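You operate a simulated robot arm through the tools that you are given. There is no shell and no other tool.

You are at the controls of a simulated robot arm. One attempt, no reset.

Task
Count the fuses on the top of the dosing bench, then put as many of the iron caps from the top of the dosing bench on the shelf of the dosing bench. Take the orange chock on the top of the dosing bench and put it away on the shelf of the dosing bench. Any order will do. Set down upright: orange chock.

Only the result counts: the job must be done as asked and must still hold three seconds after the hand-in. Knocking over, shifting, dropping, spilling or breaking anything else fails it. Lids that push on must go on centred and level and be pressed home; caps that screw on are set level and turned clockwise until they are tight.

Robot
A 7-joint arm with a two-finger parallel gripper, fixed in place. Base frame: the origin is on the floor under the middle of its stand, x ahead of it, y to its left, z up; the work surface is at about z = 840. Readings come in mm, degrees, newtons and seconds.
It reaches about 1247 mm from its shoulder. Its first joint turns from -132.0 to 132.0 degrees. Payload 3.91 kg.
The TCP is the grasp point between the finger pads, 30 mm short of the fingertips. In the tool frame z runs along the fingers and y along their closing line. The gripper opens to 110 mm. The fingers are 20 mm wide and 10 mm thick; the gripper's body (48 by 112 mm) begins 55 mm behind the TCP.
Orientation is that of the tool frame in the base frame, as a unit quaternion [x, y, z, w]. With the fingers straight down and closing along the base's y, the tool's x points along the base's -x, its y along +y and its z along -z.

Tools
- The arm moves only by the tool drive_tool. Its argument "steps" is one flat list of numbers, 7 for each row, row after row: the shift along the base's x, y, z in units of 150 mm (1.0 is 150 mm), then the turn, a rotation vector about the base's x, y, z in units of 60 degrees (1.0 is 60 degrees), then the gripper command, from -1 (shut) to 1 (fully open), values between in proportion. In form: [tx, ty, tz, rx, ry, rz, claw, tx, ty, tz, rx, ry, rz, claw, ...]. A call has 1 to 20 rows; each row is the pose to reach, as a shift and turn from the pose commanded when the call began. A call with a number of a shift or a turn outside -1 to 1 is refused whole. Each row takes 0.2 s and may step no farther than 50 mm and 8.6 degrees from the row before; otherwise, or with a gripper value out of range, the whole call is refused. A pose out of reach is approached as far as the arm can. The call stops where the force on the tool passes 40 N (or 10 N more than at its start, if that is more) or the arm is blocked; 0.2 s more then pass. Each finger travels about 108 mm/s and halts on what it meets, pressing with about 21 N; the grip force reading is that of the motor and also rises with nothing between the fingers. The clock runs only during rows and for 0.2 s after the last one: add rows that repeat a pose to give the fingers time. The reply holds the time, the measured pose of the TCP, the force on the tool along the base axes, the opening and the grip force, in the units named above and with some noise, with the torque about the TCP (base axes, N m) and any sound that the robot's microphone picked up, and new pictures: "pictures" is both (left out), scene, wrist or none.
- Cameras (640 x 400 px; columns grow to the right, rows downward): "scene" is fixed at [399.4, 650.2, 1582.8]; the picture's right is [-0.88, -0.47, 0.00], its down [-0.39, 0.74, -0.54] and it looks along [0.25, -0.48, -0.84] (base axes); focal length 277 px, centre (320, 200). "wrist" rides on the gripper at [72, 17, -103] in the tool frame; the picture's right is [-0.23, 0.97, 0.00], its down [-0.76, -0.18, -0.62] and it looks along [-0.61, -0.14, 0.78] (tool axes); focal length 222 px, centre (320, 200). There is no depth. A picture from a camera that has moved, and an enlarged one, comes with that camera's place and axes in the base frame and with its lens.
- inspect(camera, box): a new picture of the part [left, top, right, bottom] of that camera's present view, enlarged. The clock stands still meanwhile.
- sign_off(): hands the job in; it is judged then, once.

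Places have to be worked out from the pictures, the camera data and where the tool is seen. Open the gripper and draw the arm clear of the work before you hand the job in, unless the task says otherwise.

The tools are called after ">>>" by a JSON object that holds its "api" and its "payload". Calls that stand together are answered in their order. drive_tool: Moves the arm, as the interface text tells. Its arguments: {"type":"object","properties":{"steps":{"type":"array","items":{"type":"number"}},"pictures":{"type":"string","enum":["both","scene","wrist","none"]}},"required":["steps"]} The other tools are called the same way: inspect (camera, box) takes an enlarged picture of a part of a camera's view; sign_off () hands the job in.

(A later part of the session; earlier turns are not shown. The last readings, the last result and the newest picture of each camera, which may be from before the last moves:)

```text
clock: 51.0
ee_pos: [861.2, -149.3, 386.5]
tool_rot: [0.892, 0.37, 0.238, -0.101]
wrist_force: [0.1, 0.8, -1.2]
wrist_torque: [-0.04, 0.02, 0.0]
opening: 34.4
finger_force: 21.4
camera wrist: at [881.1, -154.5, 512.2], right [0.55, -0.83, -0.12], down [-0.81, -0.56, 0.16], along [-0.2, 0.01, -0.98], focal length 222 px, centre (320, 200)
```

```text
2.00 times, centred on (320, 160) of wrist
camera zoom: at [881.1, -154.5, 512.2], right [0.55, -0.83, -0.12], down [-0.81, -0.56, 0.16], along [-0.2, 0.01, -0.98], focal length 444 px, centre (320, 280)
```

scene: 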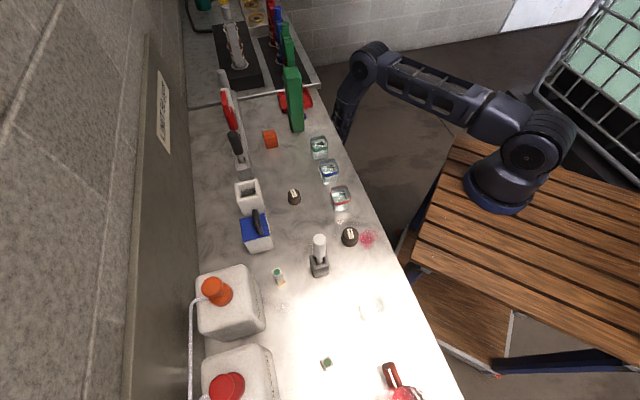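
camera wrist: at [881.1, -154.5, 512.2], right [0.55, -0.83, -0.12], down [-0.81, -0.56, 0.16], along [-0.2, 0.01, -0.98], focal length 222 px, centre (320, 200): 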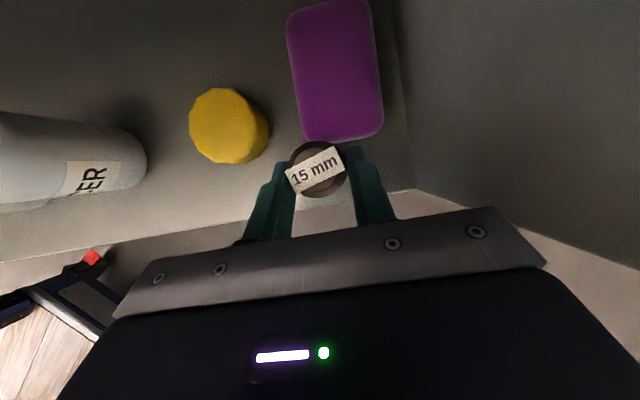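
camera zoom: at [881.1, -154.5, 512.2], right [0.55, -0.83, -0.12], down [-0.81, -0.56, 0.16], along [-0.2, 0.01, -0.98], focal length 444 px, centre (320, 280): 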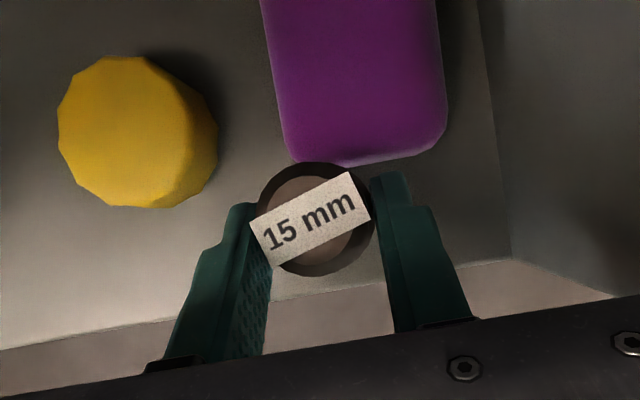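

The forearm clears the bench edge by ~45 mm here. The cap is over the front strip; lower it close to the shelf.

>>> {"api": "drive_tool", "payload": {"steps": [-0.005, -0.005, -0.05, 0, 0, 0, -1, -0.01, -0.01, -0.1, 0, 0, 0, -1, -0.01, -0.01, -0.14, 0, 0, 0, -1, -0.01, -0.01, -0.175, 0, 0, 0, -1, -0.01, -0.01, -0.2, 0, 0, 0, -1, -0.01, -0.01, -0.2, 0, 0, 0, -1], "pictures": "wrist"}}

```text
clock: 52.4
ee_pos: [858.3, -153.3, 356.4]
tool_rot: [0.893, 0.369, 0.239, -0.1]
wrist_force: [0.5, -0.1, -0.2]
wrist_torque: [-0.01, -0.02, 0.02]
opening: 34.2
finger_force: 21.3
camera wrist: at [878.6, -158.2, 482.5], right [0.55, -0.83, -0.12], down [-0.81, -0.56, 0.16], along [-0.2, 0.01, -0.98], focal length 222 px, centre (320, 200)
```

wrist: 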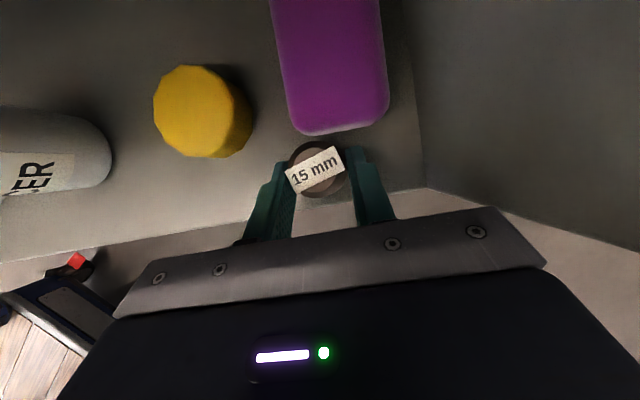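

>>> {"api": "drive_tool", "payload": {"steps": [0, 0, -0.013, 0, 0, 0, -1, 0, 0, -0.026, 0, 0, 0, -1, 0, 0, -0.04, 0, 0, 0, -1, 0, 0, -0.04, 0, 0, 0, -1], "pictures": "none"}}

```text
clock: 53.4
ee_pos: [859.3, -154.2, 351.5]
tool_rot: [0.892, 0.37, 0.239, -0.101]
wrist_force: [-4.2, -3.0, 14.8]
wrist_torque: [0.0, 0.0, 0.02]
opening: 34.4
finger_force: 21.2
```

Contact with the shelf at TCP z≈352 (14.8 N). Relieve about 1 mm and open gently.

>>> {"api": "drive_tool", "payload": {"steps": [0, 0, 0.008, 0, 0, 0, -1, 0, 0, 0.008, 0, 0, 0, -0.36, 0, 0, 0.008, 0, 0, 0, -0.3, 0, 0, 0.008, 0, 0, 0, -0.2, 0, 0, 0.008, 0, 0, 0, -0.1, 0, 0, 0.008, 0, 0, 0, -0.1], "pictures": "wrist"}}

>>> {"api": "inspect", "payload": {"camera": "wrist", "box": [160, 60, 480, 260]}}

```text
clock: 54.8
ee_pos: [859.1, -153.4, 352.0]
tool_rot: [0.892, 0.37, 0.239, -0.101]
wrist_force: [0.5, 0.6, 0.6]
wrist_torque: [0.02, 0.01, -0.01]
opening: 49.4
finger_force: 0.0
camera wrist: at [879.2, -157.6, 478.1], right [0.55, -0.83, -0.12], down [-0.81, -0.56, 0.16], along [-0.2, 0.01, -0.98], focal length 222 px, centre (320, 200)
```

wrist: 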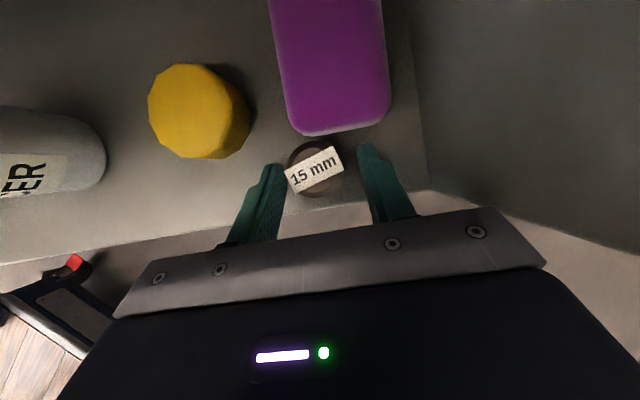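

```text
2.00 times, centred on (320, 160) of wrist
camera zoom: at [879.2, -157.6, 478.1], right [0.55, -0.83, -0.12], down [-0.81, -0.56, 0.16], along [-0.2, 0.01, -0.98], focal length 444 px, centre (320, 280)
```

zoom: 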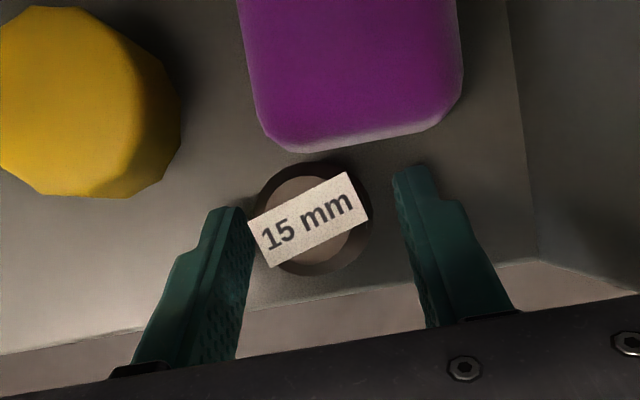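

Cap released upright. Retract along the tool axis, then back out.

>>> {"api": "drive_tool", "payload": {"steps": [-0.025, -0.025, 0.06, 0, 0, 0, -0.1, -0.07, -0.07, 0.17, 0, 0, 0, -0.1, -0.14, -0.14, 0.34, 0, 0, 0, -0.1, -0.24, -0.24, 0.5, 0, 0, 0, -0.1, -0.38, -0.38, 0.56, 0, 0, 0, -0.1, -0.53, -0.53, 0.6, 0, 0, 0, -0.1, -0.68, -0.68, 0.7, 0, 0, 0, -0.1], "pictures": "wrist"}}

>>> {"api": "inspect", "payload": {"camera": "wrist", "box": [160, 0, 480, 200]}}

```text
clock: 56.4
ee_pos: [756.5, -256.9, 457.6]
tool_rot: [0.892, 0.369, 0.239, -0.101]
wrist_force: [-0.5, -1.2, -0.3]
wrist_torque: [0.03, 0.01, -0.01]
opening: 49.6
finger_force: 0.1
camera wrist: at [775.8, -261.4, 583.9], right [0.55, -0.83, -0.12], down [-0.81, -0.56, 0.16], along [-0.2, 0.01, -0.98], focal length 222 px, centre (320, 200)
```

wrist: 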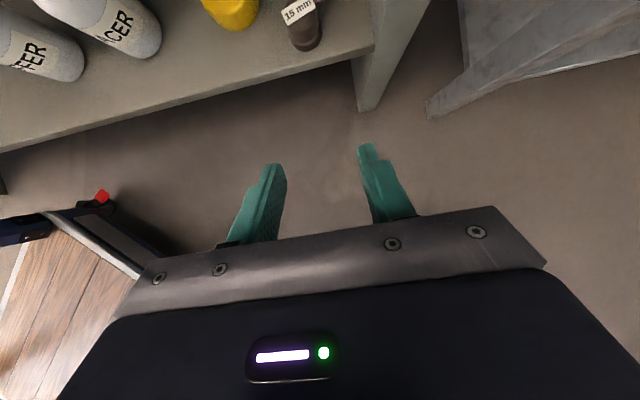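

```text
2.00 times, centred on (320, 100) of wrist
camera zoom: at [775.8, -261.4, 583.9], right [0.55, -0.83, -0.12], down [-0.81, -0.56, 0.16], along [-0.2, 0.01, -0.98], focal length 444 px, centre (320, 400)
```

zoom: 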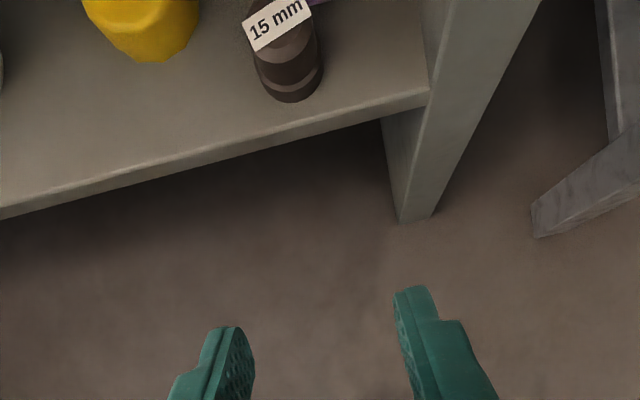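

Cap 1 is standing safely on the shelf. Now go back up for the 20 mm cap.

>>> {"api": "drive_tool", "payload": {"steps": [0, 0, 0.2, 0, 0, 0, 0, 0, 0, 0.45, 0, 0, 0, 0, 0, 0, 0.72, 0, 0, 0, 0, 0, 0, 1, 0, 0, 0, 0], "pictures": "none"}}

>>> {"api": "drive_tool", "payload": {"steps": [0, 0, 0.25, 0, 0, 0, 0, 0, 0, 0.5, 0, 0, 0, 0, 0, 0, 0.75, 0, 0, 0, 0, 0, 0, 1, 0, 0, 0, 0], "pictures": "none"}}

>>> {"api": "drive_tool", "payload": {"steps": [0, 0, 0.25, 0, 0, 0, 0, 0, 0, 0.5, 0, 0, 0, 0, 0, 0, 0.75, 0, 0, 0, 0, 0, 0, 1, 0, 0, 0, 0], "pictures": "none"}}

>>> {"api": "drive_tool", "payload": {"steps": [0, 0.1, 0.25, 0, 0, 0, 0.1, -0.05, 0.3, 0.5, 0, 0, 0, 0.1, -0.15, 0.55, 0.7, 0, 0, 0, 0.2, -0.2, 0.8, 0.8, 0, 0, 0, 0.3, -0.25, 1, 0.8, 0, 0, 0, 0.3], "pictures": "both"}}

```text
clock: 57.4
ee_pos: [755.2, -252.8, 606.5]
tool_rot: [0.892, 0.369, 0.239, -0.1]
wrist_force: [0.2, 0.2, 0.2]
wrist_torque: [0.0, 0.01, -0.01]
opening: 55.1
finger_force: 0.1
```

```text
clock: 58.4
ee_pos: [756.1, -255.7, 756.1]
tool_rot: [0.892, 0.37, 0.238, -0.101]
wrist_force: [0.3, 0.4, 0.0]
wrist_torque: [0.0, 0.0, 0.0]
opening: 54.8
finger_force: 0.0
```

```text
clock: 59.4
ee_pos: [756.6, -255.1, 905.1]
tool_rot: [0.892, 0.37, 0.238, -0.101]
wrist_force: [1.1, -0.1, -0.3]
wrist_torque: [0.03, 0.02, 0.02]
opening: 54.8
finger_force: 0.1
```

```text
refused: row 3 steps farther than a row can; nothing moved
```

>>> {"api": "drive_tool", "payload": {"steps": [0, 0.1, 0.22, 0, 0, 0, 0.1, -0.05, 0.28, 0.44, 0, 0, 0, 0.1, -0.1, 0.48, 0.64, 0, 0, 0, 0.2, -0.15, 0.7, 0.78, 0, 0, 0, 0.3, -0.2, 0.88, 0.8, 0, 0, 0, 0.3, -0.25, 1, 0.8, 0, 0, 0, 0.3], "pictures": "none"}}

>>> {"api": "drive_tool", "payload": {"steps": [-0.05, 0.25, 0, 0, 0, 0, 0.3, -0.1, 0.5, 0, 0, 0, 0, 0.3, -0.12, 0.75, 0, 0, 0, 0, 0.3, -0.12, 1, 0, 0, 0, 0, 0.3], "pictures": "none"}}

>>> {"api": "drive_tool", "payload": {"steps": [0, 0.25, 0, 0, 0, 0, 0.3, 0, 0.5, 0, 0, 0, 0, 0.3, 0, 0.75, 0, 0, 0, 0, 0.3, -0.05, 1, 0, 0, 0, 0, 0.3], "pictures": "both"}}

```text
clock: 60.8
ee_pos: [718.6, -105.6, 1027.6]
tool_rot: [0.893, 0.369, 0.239, -0.1]
wrist_force: [0.1, 0.7, -0.4]
wrist_torque: [-0.01, 0.02, 0.03]
opening: 71.4
finger_force: 0.1
```

```text
clock: 61.8
ee_pos: [702.2, 44.9, 1028.7]
tool_rot: [0.893, 0.369, 0.24, -0.1]
wrist_force: [-0.1, 0.4, 0.0]
wrist_torque: [0.01, 0.0, -0.02]
opening: 71.7
finger_force: 0.2
```

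```text
clock: 62.8
ee_pos: [693.5, 197.3, 1029.2]
tool_rot: [0.893, 0.37, 0.238, -0.1]
wrist_force: [-0.2, -0.2, 0.1]
wrist_torque: [0.01, 0.04, 0.01]
opening: 71.4
finger_force: 0.2
camera wrist: at [714.6, 193.1, 1154.1], right [0.55, -0.83, -0.12], down [-0.81, -0.56, 0.16], along [-0.2, 0.01, -0.98], focal length 222 px, centre (320, 200)
```

scene: 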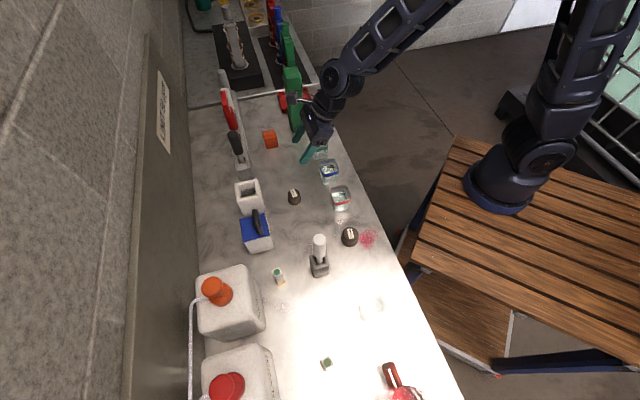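
wrist: 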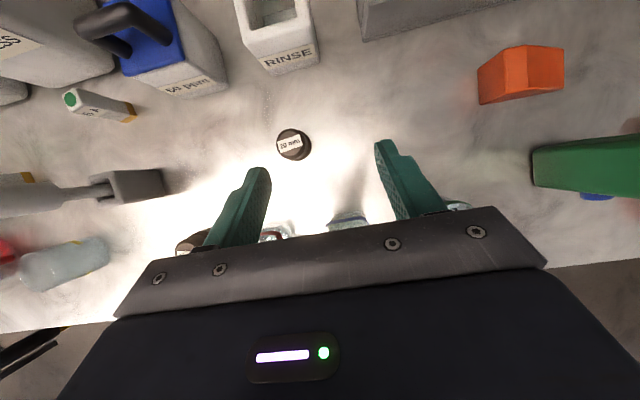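

>>> {"api": "inspect", "payload": {"camera": "wrist", "box": [246, 114, 342, 174]}}

>>> {"api": "inspect", "payload": {"camera": "wrist", "box": [440, 20, 600, 120]}}

```text
6.67 times, centred on (294, 144) of wrist
camera zoom: at [714.6, 193.1, 1154.1], right [0.55, -0.83, -0.12], down [-0.81, -0.56, 0.16], along [-0.2, 0.01, -0.98], focal length 1481 px, centre (493, 573)
```

zoom: 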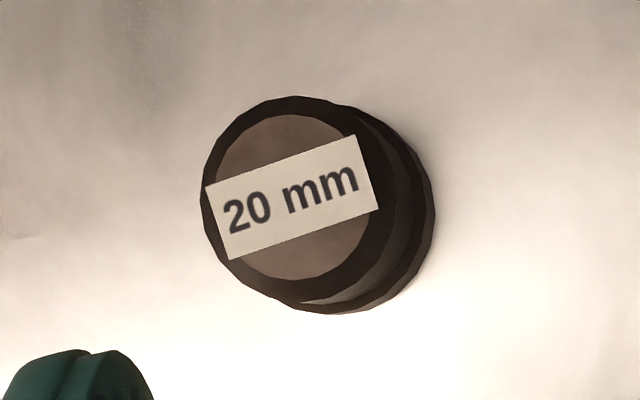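

```text
4.00 times, centred on (520, 70) of wrist
camera zoom: at [714.6, 193.1, 1154.1], right [0.55, -0.83, -0.12], down [-0.81, -0.56, 0.16], along [-0.2, 0.01, -0.98], focal length 888 px, centre (-480, 720)
```

zoom: 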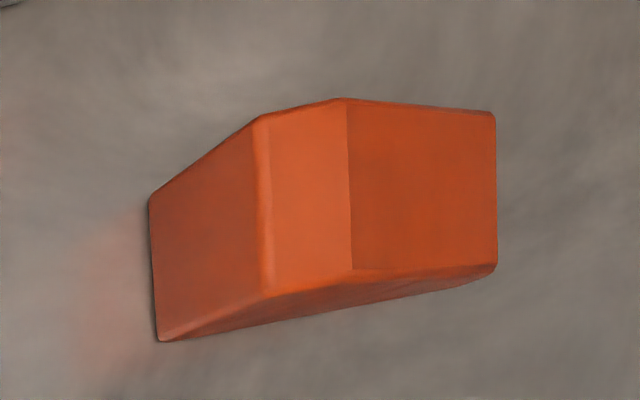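

The 20 mm cap is at about (697.5,265), ≈42 mm tall. The chock's low end is only ~6 mm high, so I'll later grip it across its width. Now pre-approach the 20 mm cap.

>>> {"api": "drive_tool", "payload": {"steps": [-0.02, 0.07, -0.17, 0, 0, 0, 0.3, -0.045, 0.14, -0.35, 0, 0, 0, 0.3, -0.07, 0.22, -0.54, 0, 0, 0, 0.3, -0.09, 0.28, -0.7, 0, 0, 0, 0.3, -0.105, 0.32, -0.81, 0, 0, 0, 0.3, -0.105, 0.32, -0.81, 0, 0, 0, 0.3], "pictures": "both"}}

>>> {"api": "inspect", "payload": {"camera": "wrist", "box": [240, 100, 400, 200]}}

```text
clock: 64.2
ee_pos: [678.5, 242.9, 905.8]
tool_rot: [0.892, 0.369, 0.239, -0.102]
wrist_force: [-0.6, -1.0, -0.2]
wrist_torque: [-0.02, -0.01, 0.0]
opening: 71.4
finger_force: 0.1
camera wrist: at [698.7, 238.2, 1031.4], right [0.55, -0.83, -0.12], down [-0.81, -0.56, 0.16], along [-0.2, 0.01, -0.98], focal length 222 px, centre (320, 200)
```

scene: 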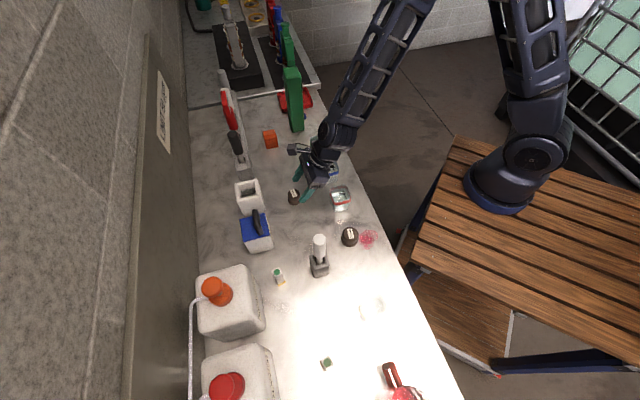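
wrist: 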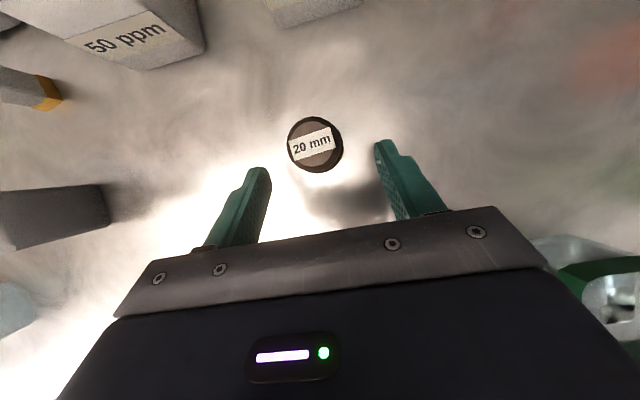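

```text
4.00 times, centred on (320, 150) of wrist
camera zoom: at [698.7, 238.2, 1031.4], right [0.55, -0.83, -0.12], down [-0.81, -0.56, 0.16], along [-0.2, 0.01, -0.98], focal length 888 px, centre (320, 400)
```

zoom: 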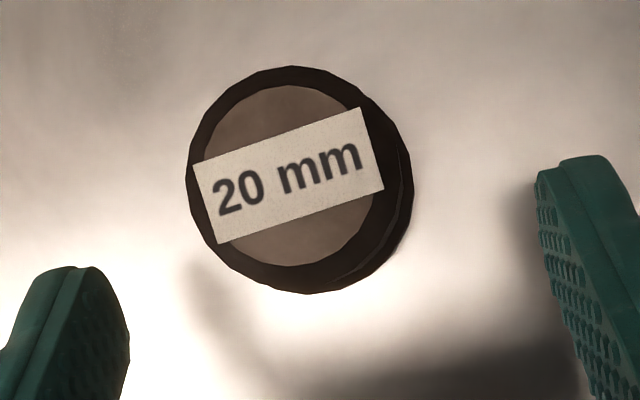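

>>> {"api": "drive_tool", "payload": {"steps": [0.03, 0.036, -0.075, 0, 0, 0, 0.3, 0.06, 0.072, -0.15, 0, 0, 0, 0.3, 0.075, 0.092, -0.19, 0, 0, 0, 0.3, 0.087, 0.107, -0.222, 0, 0, 0, 0.3, 0.087, 0.107, -0.222, 0, 0, 0, 0.3], "pictures": "wrist"}}

```text
clock: 65.4
ee_pos: [691.6, 258.6, 872.2]
tool_rot: [0.893, 0.37, 0.238, -0.1]
wrist_force: [0.3, 0.3, -0.7]
wrist_torque: [0.01, 0.01, 0.0]
opening: 71.4
finger_force: 0.1
camera wrist: at [712.0, 253.2, 998.5], right [0.55, -0.83, -0.12], down [-0.81, -0.56, 0.16], along [-0.2, 0.01, -0.98], focal length 222 px, centre (320, 200)
```

wrist: 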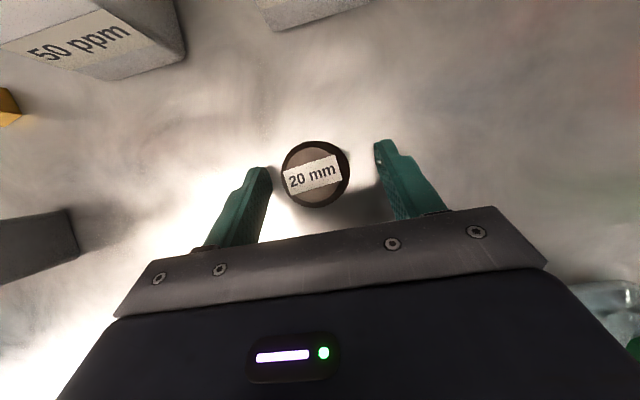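

Aligned. Close on the 20 mm cap's band and lift slowly.

>>> {"api": "drive_tool", "payload": {"steps": [0, 0, 0, 0, 0, 0, 0, 0, 0, 0, 0, 0, 0, -0.4, 0, 0, 0, 0, 0, 0, -1, 0, 0, 0, 0, 0, 0, -1, 0, 0, 0, 0, 0, 0, -1, 0, 0, 0, 0, 0, 0, -1], "pictures": "none"}}

>>> {"api": "drive_tool", "payload": {"steps": [0, 0, 0.01, 0, 0, 0, -1, 0, 0, 0.025, 0, 0, 0, -1, 0, 0, 0.045, 0, 0, 0, -1, 0, 0, 0.07, 0, 0, 0, -1, 0, 0, 0.1, 0, 0, 0, -1, 0, 0, 0.1, 0, 0, 0, -1], "pictures": "both"}}

```text
clock: 66.8
ee_pos: [691.6, 257.1, 871.9]
tool_rot: [0.892, 0.369, 0.239, -0.101]
wrist_force: [1.5, 1.6, 2.2]
wrist_torque: [-0.01, -0.11, 0.0]
opening: 41.1
finger_force: 21.1
```

```text
clock: 68.2
ee_pos: [691.1, 258.0, 886.9]
tool_rot: [0.893, 0.368, 0.239, -0.1]
wrist_force: [0.0, -0.5, -1.6]
wrist_torque: [0.01, 0.01, -0.02]
opening: 40.7
finger_force: 21.3
camera wrist: at [711.4, 252.9, 1012.4], right [0.55, -0.83, -0.12], down [-0.81, -0.56, 0.16], along [-0.2, 0.01, -0.98], focal length 222 px, centre (320, 200)
```

scene: 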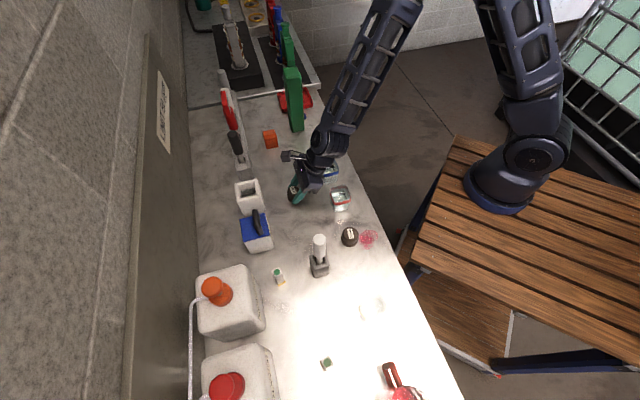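
wrist: 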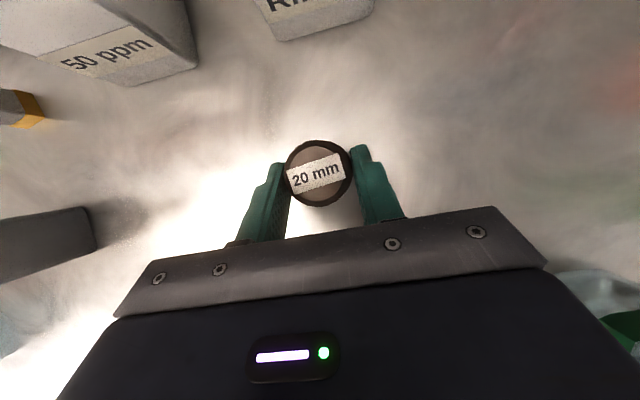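

Held at 40.7 mm. Lift and carry back along the same route.

>>> {"api": "drive_tool", "payload": {"steps": [0, 0, 0.1, 0, 0, 0, -1, 0, 0, 0.25, 0, 0, 0, -1, 0, 0, 0.42, 0, 0, 0, -1, 0, 0, 0.6, 0, 0, 0, -1, 0, 0, 0.75, 0, 0, 0, -1, 0, 0, 0.86, 0, 0, 0, -1], "pictures": "none"}}

>>> {"api": "drive_tool", "payload": {"steps": [0, -0.08, 0, 0, 0, 0, -1, 0.01, -0.22, 0, 0, 0, 0, -1, 0.02, -0.4, 0, 0, 0, 0, -1, 0.03, -0.6, 0, 0, 0, 0, -1, 0.04, -0.8, 0, 0, 0, 0, -1, 0.05, -1, 0, 0, 0, 0, -1], "pictures": "none"}}

>>> {"api": "drive_tool", "payload": {"steps": [0.01, -0.2, 0, 0, 0, 0, -1, 0.02, -0.4, 0, 0, 0, 0, -1, 0.03, -0.6, 0, 0, 0, 0, -1, 0.04, -0.8, 0, 0, 0, 0, -1, 0.05, -1, 0, 0, 0, 0, -1], "pictures": "none"}}

>>> {"api": "drive_tool", "payload": {"steps": [0, -0.2, 0, 0, 0, 0, -1, 0, -0.4, 0, 0, 0, 0, -1, 0, -0.6, 0, 0, 0, 0, -1, 0, -0.8, 0, 0, 0, 0, -1, 0, -0.93, 0, 0, 0, 0, -1, 0, -1, 0, 0, 0, 0, -1], "pictures": "both"}}

```text
clock: 69.6
ee_pos: [692.1, 258.9, 1016.6]
tool_rot: [0.892, 0.37, 0.238, -0.1]
wrist_force: [0.2, 0.2, -1.8]
wrist_torque: [-0.03, 0.03, 0.05]
opening: 40.7
finger_force: 21.3
```

```text
clock: 71.0
ee_pos: [698.2, 106.6, 1015.0]
tool_rot: [0.892, 0.37, 0.239, -0.101]
wrist_force: [-0.2, 0.8, -1.1]
wrist_torque: [0.0, 0.01, -0.03]
opening: 40.7
finger_force: 21.2
```

```text
clock: 72.2
ee_pos: [706.7, -42.7, 1017.1]
tool_rot: [0.892, 0.37, 0.239, -0.1]
wrist_force: [0.2, -0.4, -1.2]
wrist_torque: [-0.04, 0.01, 0.0]
opening: 40.9
finger_force: 21.4
```

```text
clock: 73.6
ee_pos: [708.2, -190.3, 1015.7]
tool_rot: [0.892, 0.37, 0.239, -0.1]
wrist_force: [0.2, -1.3, -1.5]
wrist_torque: [-0.01, 0.02, -0.01]
opening: 40.7
finger_force: 20.6
camera wrist: at [728.3, -195.1, 1141.3], right [0.55, -0.83, -0.12], down [-0.81, -0.56, 0.16], along [-0.2, 0.01, -0.98], focal length 222 px, centre (320, 200)
```

scene: 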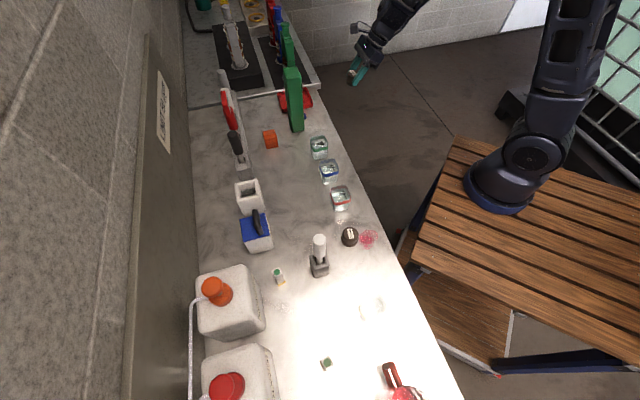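
wrist: 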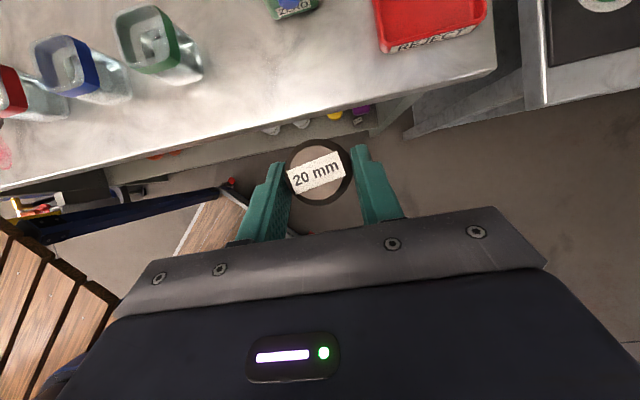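

Descend in front of the bench again, drifting toward s≈656.

>>> {"api": "drive_tool", "payload": {"steps": [0.01, -0.06, -0.06, 0, 0, 0, -1, 0.02, -0.12, -0.2, 0, 0, 0, -1, 0.03, -0.16, -0.4, 0, 0, 0, -1, 0.03, -0.16, -0.6, 0, 0, 0, -1, 0.03, -0.16, -0.8, 0, 0, 0, -1, 0.03, -0.16, -1, 0, 0, 0, -1], "pictures": "none"}}

>>> {"api": "drive_tool", "payload": {"steps": [0, 0, -0.2, 0, 0, 0, -1, 0, 0, -0.4, 0, 0, 0, -1, 0, 0, -0.6, 0, 0, 0, -1, 0, 0, -0.8, 0, 0, 0, -1, 0, 0, -1, 0, 0, 0, -1], "pictures": "none"}}

>>> {"api": "drive_tool", "payload": {"steps": [0, 0, -0.2, 0, 0, 0, -1, 0, 0, -0.4, 0, 0, 0, -1, 0, 0, -0.6, 0, 0, 0, -1, 0, 0, -0.8, 0, 0, 0, -1, 0, 0, -1, 0, 0, 0, -1], "pictures": "none"}}

>>> {"api": "drive_tool", "payload": {"steps": [0, 0, -0.2, 0, 0, 0, -1, 0, 0, -0.4, 0, 0, 0, -1, 0, 0, -0.6, 0, 0, 0, -1, 0, 0, -0.8, 0, 0, 0, -1, 0, 0, -0.83, 0, 0, 0, -1], "pictures": "both"}}

>>> {"api": "inspect", "payload": {"camera": "wrist", "box": [120, 0, 440, 200]}}

```text
clock: 75.0
ee_pos: [709.8, -212.4, 865.0]
tool_rot: [0.892, 0.37, 0.24, -0.1]
wrist_force: [-0.3, 0.3, -1.4]
wrist_torque: [-0.02, 0.03, -0.03]
opening: 40.7
finger_force: 21.2
```

```text
clock: 76.2
ee_pos: [712.7, -215.5, 715.4]
tool_rot: [0.892, 0.37, 0.239, -0.1]
wrist_force: [0.0, -0.6, 0.2]
wrist_torque: [-0.01, -0.01, 0.0]
opening: 41.0
finger_force: 21.2
```

```text
clock: 77.4
ee_pos: [710.8, -215.3, 563.6]
tool_rot: [0.892, 0.369, 0.239, -0.1]
wrist_force: [0.0, -0.2, -1.0]
wrist_torque: [-0.02, 0.03, 0.01]
opening: 40.6
finger_force: 20.9
```

```text
clock: 78.6
ee_pos: [708.7, -215.3, 442.0]
tool_rot: [0.893, 0.369, 0.239, -0.1]
wrist_force: [-0.3, 0.5, -1.9]
wrist_torque: [-0.02, 0.04, -0.02]
opening: 40.4
finger_force: 21.1
camera wrist: at [730.3, -219.2, 567.4], right [0.55, -0.83, -0.12], down [-0.81, -0.56, 0.16], along [-0.2, 0.01, -0.98], focal length 222 px, centre (320, 200)
```

scene: 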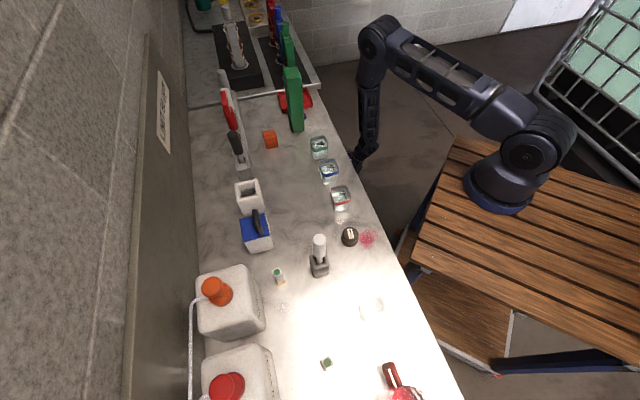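
wrist: 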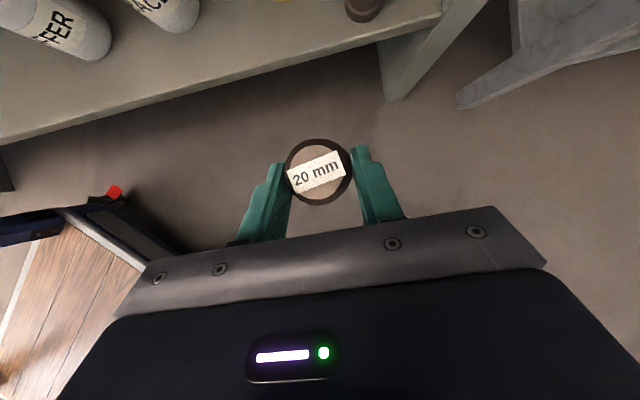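

```text
2.00 times, centred on (280, 100) of wrist
camera zoom: at [730.3, -219.2, 567.4], right [0.55, -0.83, -0.12], down [-0.81, -0.56, 0.16], along [-0.2, 0.01, -0.98], focal length 444 px, centre (400, 400)
```

zoom: 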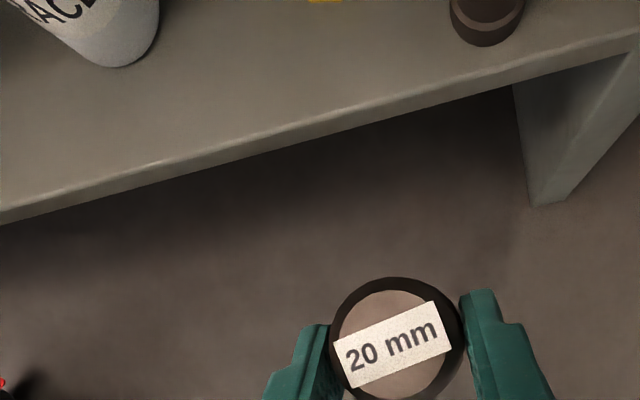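

Cap 1 measured at (n≈504, s≈715.5). Move cap 2 in above the strip at s≈654.

>>> {"api": "drive_tool", "payload": {"steps": [0.08, 0.08, -0.08, 0, 0, 0, -1, 0.18, 0.18, -0.18, 0, 0, 0, -1, 0.3, 0.3, -0.28, 0, 0, 0, -1, 0.42, 0.415, -0.35, 0, 0, 0, -1, 0.54, 0.535, -0.373, 0, 0, 0, -1, 0.64, 0.634, -0.373, 0, 0, 0, -1, 0.7, 0.694, -0.373, 0, 0, 0, -1, 0.7, 0.694, -0.373, 0, 0, 0, -1], "pictures": "both"}}

>>> {"api": "inspect", "payload": {"camera": "scene", "box": [310, 10, 430, 170]}}

>>> {"api": "inspect", "payload": {"camera": "wrist", "box": [160, 60, 480, 260]}}

```text
clock: 80.4
ee_pos: [814.7, -111.7, 386.3]
tool_rot: [0.893, 0.369, 0.239, -0.099]
wrist_force: [-0.5, -0.7, -1.6]
wrist_torque: [-0.01, 0.01, 0.0]
opening: 40.6
finger_force: 20.7
camera wrist: at [834.1, -116.7, 512.7], right [0.55, -0.83, -0.12], down [-0.81, -0.56, 0.16], along [-0.2, 0.01, -0.98], focal length 222 px, centre (320, 200)
```

scene: 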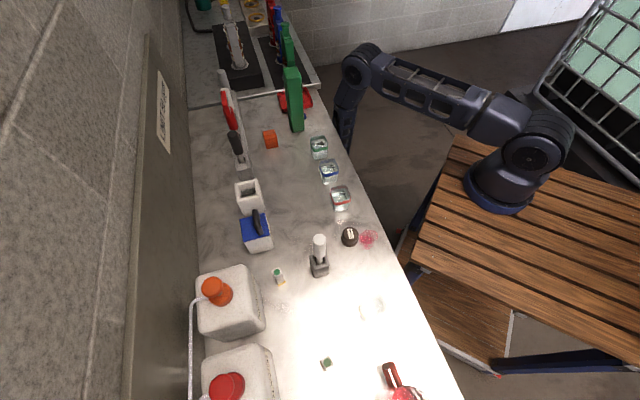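
wrist: 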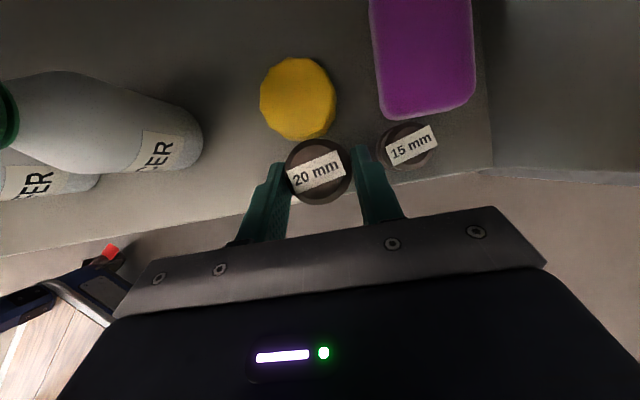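

```text
2.50 times, centred on (370, 90) of scene
camera zoom: at [399.4, 650.2, 1582.8], right [-0.88, -0.47, 0.0], down [-0.39, 0.74, -0.54], along [0.25, -0.48, -0.84], focal length 693 px, centre (195, 475)
```

zoom: 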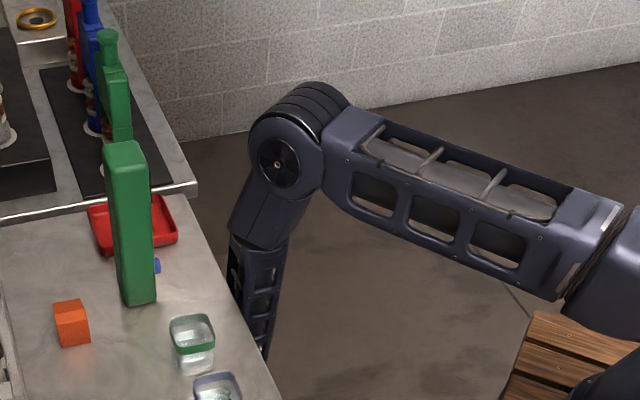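

```text
2.00 times, centred on (320, 160) of wrist
camera zoom: at [834.1, -116.7, 512.7], right [0.55, -0.83, -0.12], down [-0.81, -0.56, 0.16], along [-0.2, 0.01, -0.98], focal length 444 px, centre (320, 280)
```

zoom: 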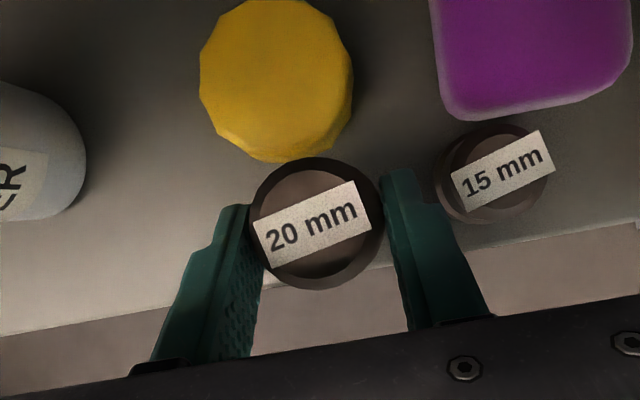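

Well centred between shelf edge and yellow item. Lower to just above the shelf.

>>> {"api": "drive_tool", "payload": {"steps": [0, 0, -0.05, 0, 0, 0, -1, 0, 0, -0.1, 0, 0, 0, -1, 0, 0, -0.14, 0, 0, 0, -1, 0, 0, -0.175, 0, 0, 0, -1, 0, 0, -0.195, 0, 0, 0, -1, 0, 0, -0.195, 0, 0, 0, -1], "pictures": "wrist"}}

>>> {"api": "drive_tool", "payload": {"steps": [0, 0, -0.01, 0, 0, 0, -1, 0, 0, -0.02, 0, 0, 0, -1, 0, 0, -0.02, 0, 0, 0, -1], "pictures": "none"}}

```text
clock: 81.8
ee_pos: [813.8, -111.1, 356.4]
tool_rot: [0.892, 0.369, 0.239, -0.1]
wrist_force: [-0.2, 0.0, -1.4]
wrist_torque: [-0.01, 0.03, 0.01]
opening: 40.7
finger_force: 21.1
camera wrist: at [835.3, -116.2, 482.4], right [0.55, -0.83, -0.12], down [-0.81, -0.56, 0.16], along [-0.2, 0.01, -0.98], focal length 222 px, centre (320, 200)
```

wrist: 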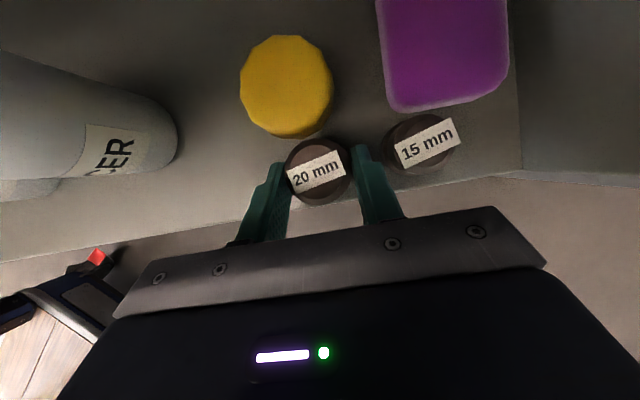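

```text
clock: 82.6
ee_pos: [815.7, -110.3, 354.5]
tool_rot: [0.893, 0.369, 0.24, -0.099]
wrist_force: [-2.8, 0.6, 12.9]
wrist_torque: [0.19, -0.24, 0.01]
opening: 40.6
finger_force: 21.2
```

Contact at z≈354.5. Ease and open only slightly (to ~48 mm) to avoid cap 1.

>>> {"api": "drive_tool", "payload": {"steps": [0, 0, 0.005, 0, 0, 0, -1, 0, 0, 0.005, 0, 0, 0, -0.24, 0, 0, 0.005, 0, 0, 0, -0.2, 0, 0, 0.005, 0, 0, 0, -0.16, 0, 0, 0.005, 0, 0, 0, -0.13, 0, 0, 0.005, 0, 0, 0, -0.13], "pictures": "wrist"}}

>>> {"api": "inspect", "payload": {"camera": "wrist", "box": [200, 80, 500, 260]}}

```text
clock: 84.0
ee_pos: [814.5, -112.1, 354.9]
tool_rot: [0.892, 0.369, 0.239, -0.101]
wrist_force: [0.1, -0.2, -0.1]
wrist_torque: [0.0, -0.03, -0.04]
opening: 47.8
finger_force: 0.0
camera wrist: at [835.6, -116.2, 479.5], right [0.55, -0.83, -0.12], down [-0.81, -0.56, 0.16], along [-0.2, 0.01, -0.98], focal length 222 px, centre (320, 200)
```

wrist: 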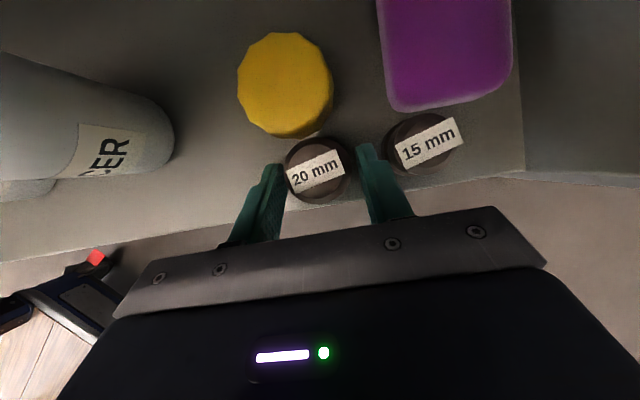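

```text
2.13 times, centred on (350, 170) of wrist
camera zoom: at [835.6, -116.2, 479.5], right [0.55, -0.83, -0.12], down [-0.81, -0.56, 0.16], along [-0.2, 0.01, -0.98], focal length 474 px, centre (256, 264)
```

zoom: 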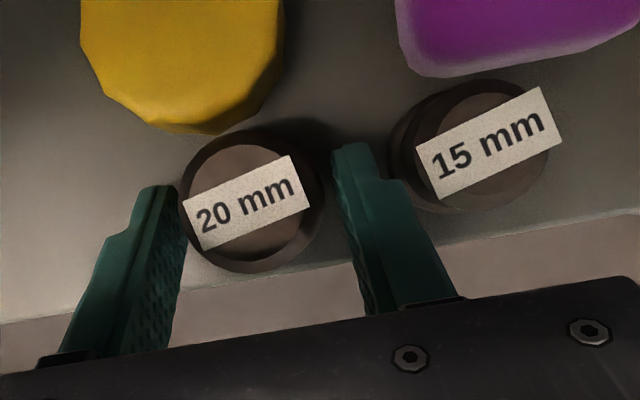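

>>> {"api": "drive_tool", "payload": {"steps": [-0.012, -0.012, 0.03, 0, 0, 0, -0.13, -0.035, -0.035, 0.085, 0, 0, 0, -0.13, -0.07, -0.07, 0.17, 0, 0, 0, -0.13, -0.12, -0.12, 0.29, 0, 0, 0, -0.13, -0.19, -0.19, 0.43, 0, 0, 0, -0.13, -0.3, -0.3, 0.52, 0, 0, 0, -0.13, -0.45, -0.45, 0.56, 0, 0, 0, -0.13, -0.6, -0.6, 0.6, 0, 0, 0, -0.13, -0.72, -0.72, 0.65, 0, 0, 0, -0.13], "pictures": "wrist"}}

>>> {"api": "inspect", "payload": {"camera": "wrist", "box": [160, 0, 480, 200]}}

```text
clock: 86.0
ee_pos: [707.0, -220.4, 450.8]
tool_rot: [0.892, 0.37, 0.239, -0.1]
wrist_force: [0.7, 0.0, -0.1]
wrist_torque: [-0.03, 0.03, 0.02]
opening: 47.9
finger_force: 0.0
camera wrist: at [726.9, -225.3, 576.3], right [0.55, -0.83, -0.12], down [-0.81, -0.56, 0.16], along [-0.2, 0.01, -0.98], focal length 222 px, centre (320, 200)
```

wrist: 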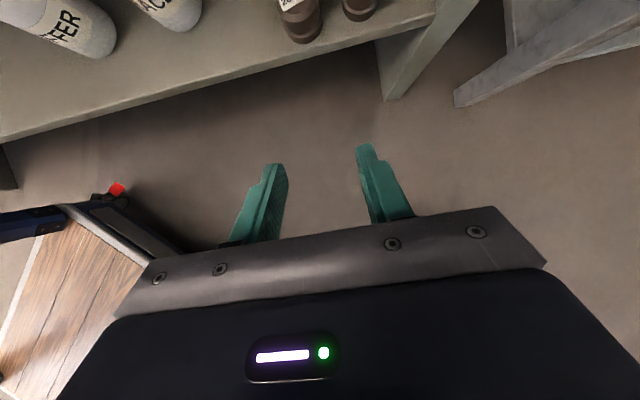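

```text
2.00 times, centred on (320, 100) of wrist
camera zoom: at [726.9, -225.3, 576.3], right [0.55, -0.83, -0.12], down [-0.81, -0.56, 0.16], along [-0.2, 0.01, -0.98], focal length 444 px, centre (320, 400)
```

zoom: 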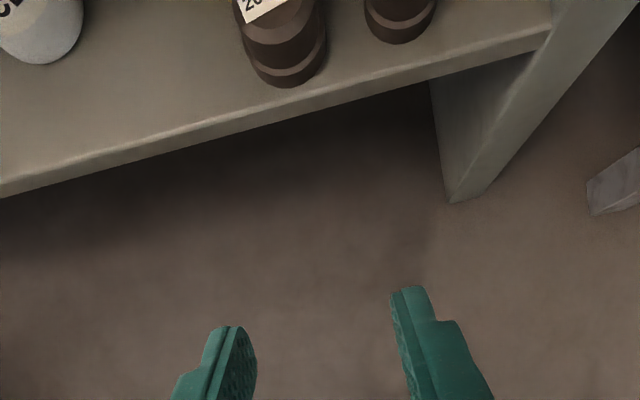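

Both caps stand upright on the shelf. Now ascend and reorient for the chock (grip across its width with the tool leaning along the bench).

>>> {"api": "drive_tool", "payload": {"steps": [0, 0, 0.2, 0, 0, 0, 0, 0, 0, 0.45, 0, 0, 0, 0, 0, 0, 0.72, 0, 0, 0, 0, 0, 0, 1, 0, 0, 0, 0], "pictures": "none"}}

>>> {"api": "drive_tool", "payload": {"steps": [0, 0, 0.25, 0, 0, 0, 0, 0, 0, 0.5, 0, 0, 0, 0, 0, 0, 0.75, 0, 0, 0, 0, 0, 0, 1, 0, 0, 0, 0], "pictures": "none"}}

>>> {"api": "drive_tool", "payload": {"steps": [0, 0, 0.25, 0, 0, 0, 0, 0, 0, 0.5, 0, 0, 0, 0, 0, 0, 0.75, 0, 0, 0, 0, 0, 0, 1, 0, 0, 0, 0], "pictures": "none"}}

>>> {"api": "drive_tool", "payload": {"steps": [0, 0.1, 0.22, -0.05, 0.05, 0, 0.1, -0.05, 0.28, 0.44, -0.12, 0.12, 0, 0.1, -0.1, 0.48, 0.64, -0.2, 0.2, 0, 0.1, -0.15, 0.7, 0.78, -0.28, 0.28, 0, 0.1, -0.2, 0.88, 0.9, -0.354, 0.354, 0, 0.1, -0.25, 1, 1, -0.354, 0.354, 0, 0.1], "pictures": "both"}}

```text
clock: 87.0
ee_pos: [706.5, -222.3, 601.5]
tool_rot: [0.892, 0.369, 0.24, -0.101]
wrist_force: [-0.1, -0.6, -0.1]
wrist_torque: [0.0, 0.02, -0.01]
opening: 54.9
finger_force: 0.3
```

```text
clock: 88.0
ee_pos: [706.3, -217.4, 751.1]
tool_rot: [0.893, 0.369, 0.239, -0.1]
wrist_force: [0.4, -0.9, -0.5]
wrist_torque: [0.06, 0.0, 0.01]
opening: 55.4
finger_force: 0.1
```

```text
clock: 89.0
ee_pos: [706.8, -217.0, 901.3]
tool_rot: [0.892, 0.37, 0.239, -0.1]
wrist_force: [0.7, -0.1, 0.3]
wrist_torque: [0.04, 0.0, 0.02]
opening: 55.1
finger_force: 0.1
```

```text
clock: 90.4
ee_pos: [670.1, -70.4, 1052.5]
tool_rot: [0.924, 0.382, -0.001, 0.0]
wrist_force: [-0.1, 0.2, -0.2]
wrist_torque: [0.01, 0.01, 0.0]
opening: 60.5
finger_force: 0.2
camera wrist: at [733.8, -32.0, 1155.7], right [0.53, -0.85, 0.0], down [-0.66, -0.41, 0.62], along [-0.53, -0.33, -0.78], focal length 222 px, centre (320, 200)
```

scene: 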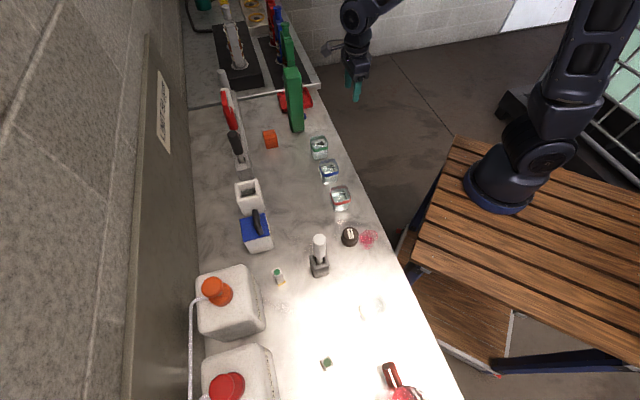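
wrist: 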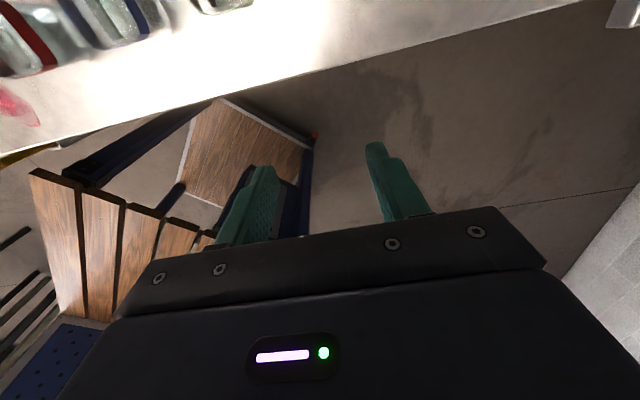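

Tool is vertical. Rotate +90° about vertical in two calls while drifting over the clear part of the bench.

>>> {"api": "drive_tool", "payload": {"steps": [-0.02, 0.05, 0.02, 0, 0, 0.125, 0.1, -0.04, 0.1, 0.05, 0, 0, 0.25, 0.1, -0.06, 0.15, 0.08, 0, 0, 0.375, 0.1, -0.08, 0.2, 0.1, 0, 0, 0.5, 0.1, -0.1, 0.25, 0.1, 0, 0, 0.625, 0.1, -0.1, 0.3, 0.1, 0, 0, 0.75, 0.1], "pictures": "none"}}

>>> {"api": "drive_tool", "payload": {"steps": [0, 0.08, 0.02, 0, 0, 0.125, 0.1, 0, 0.16, 0.05, 0, 0, 0.25, 0.1, 0, 0.24, 0.08, 0, 0, 0.375, 0.1, 0, 0.32, 0.1, 0, 0, 0.5, 0.1, 0, 0.4, 0.1, 0, 0, 0.625, 0.1, 0, 0.5, 0.1, 0, 0, 0.75, 0.1], "pictures": "both"}}

```text
clock: 91.8
ee_pos: [655.2, -25.6, 1065.4]
tool_rot: [0.707, 0.708, 0.0, -0.001]
wrist_force: [-0.1, -0.1, 1.4]
wrist_torque: [0.03, -0.01, 0.01]
opening: 60.6
finger_force: 0.0
```

```text
clock: 93.2
ee_pos: [653.2, 52.5, 1081.4]
tool_rot: [0.382, 0.924, -0.001, 0.0]
wrist_force: [0.2, 0.6, -1.0]
wrist_torque: [0.02, 0.03, 0.02]
opening: 60.6
finger_force: 0.0
camera wrist: at [614.6, 115.7, 1186.0], right [0.85, 0.53, 0.0], down [0.41, -0.66, 0.62], along [0.33, -0.53, -0.78], focal length 222 px, centre (320, 200)
```

scene: 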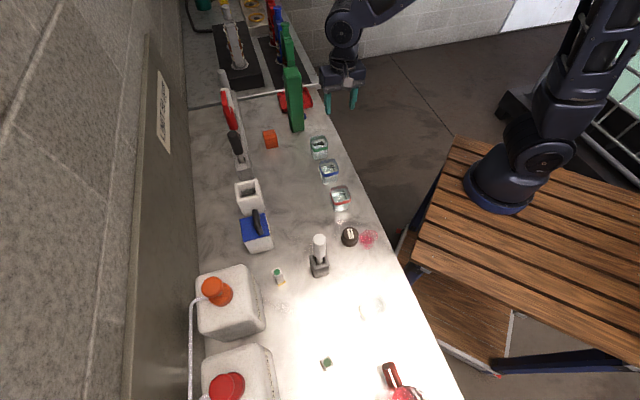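
wrist: 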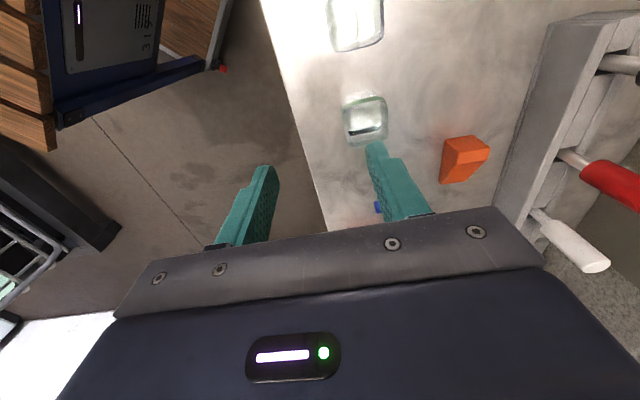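

Chock and rack in view. Tilt 48° toward +s while moving toward the chock.

>>> {"api": "drive_tool", "payload": {"steps": [0.1, 0.066, -0.03, -0.094, -0.094, 0, 0.1, 0.2, 0.133, -0.06, -0.189, -0.189, 0, 0.1, 0.3, 0.2, -0.1, -0.283, -0.283, 0, 0.1, 0.4, 0.266, -0.13, -0.377, -0.377, 0, 0.1, 0.5, 0.333, -0.17, -0.472, -0.472, 0, 0.1, 0.6, 0.4, -0.2, -0.566, -0.566, 0, 0.1, 0.6, 0.4, -0.2, -0.566, -0.566, 0, 0.1], "pictures": "both"}}

```text
clock: 94.8
ee_pos: [744.7, 113.8, 1052.3]
tool_rot: [0.35, 0.844, -0.156, 0.377]
wrist_force: [-0.3, -0.6, -0.4]
wrist_torque: [0.01, 0.02, 0.0]
opening: 60.5
finger_force: 0.1
camera wrist: at [668.8, 213.3, 1067.0], right [0.8, 0.58, 0.17], down [-0.09, -0.16, 0.98], along [0.6, -0.8, -0.07], focal length 222 px, centre (320, 200)
```

scene: 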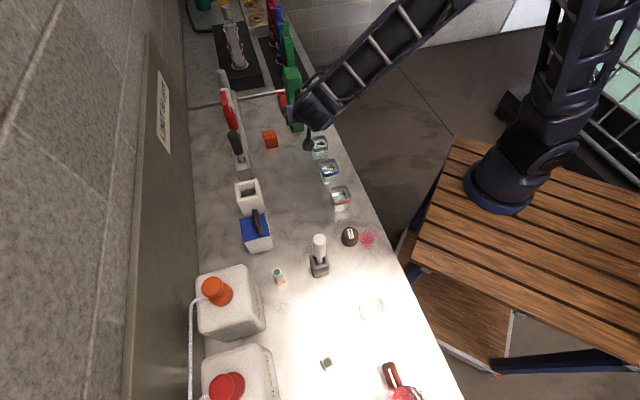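
wrist: 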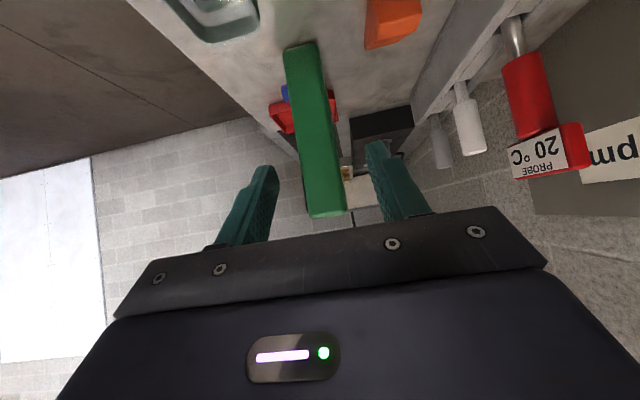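

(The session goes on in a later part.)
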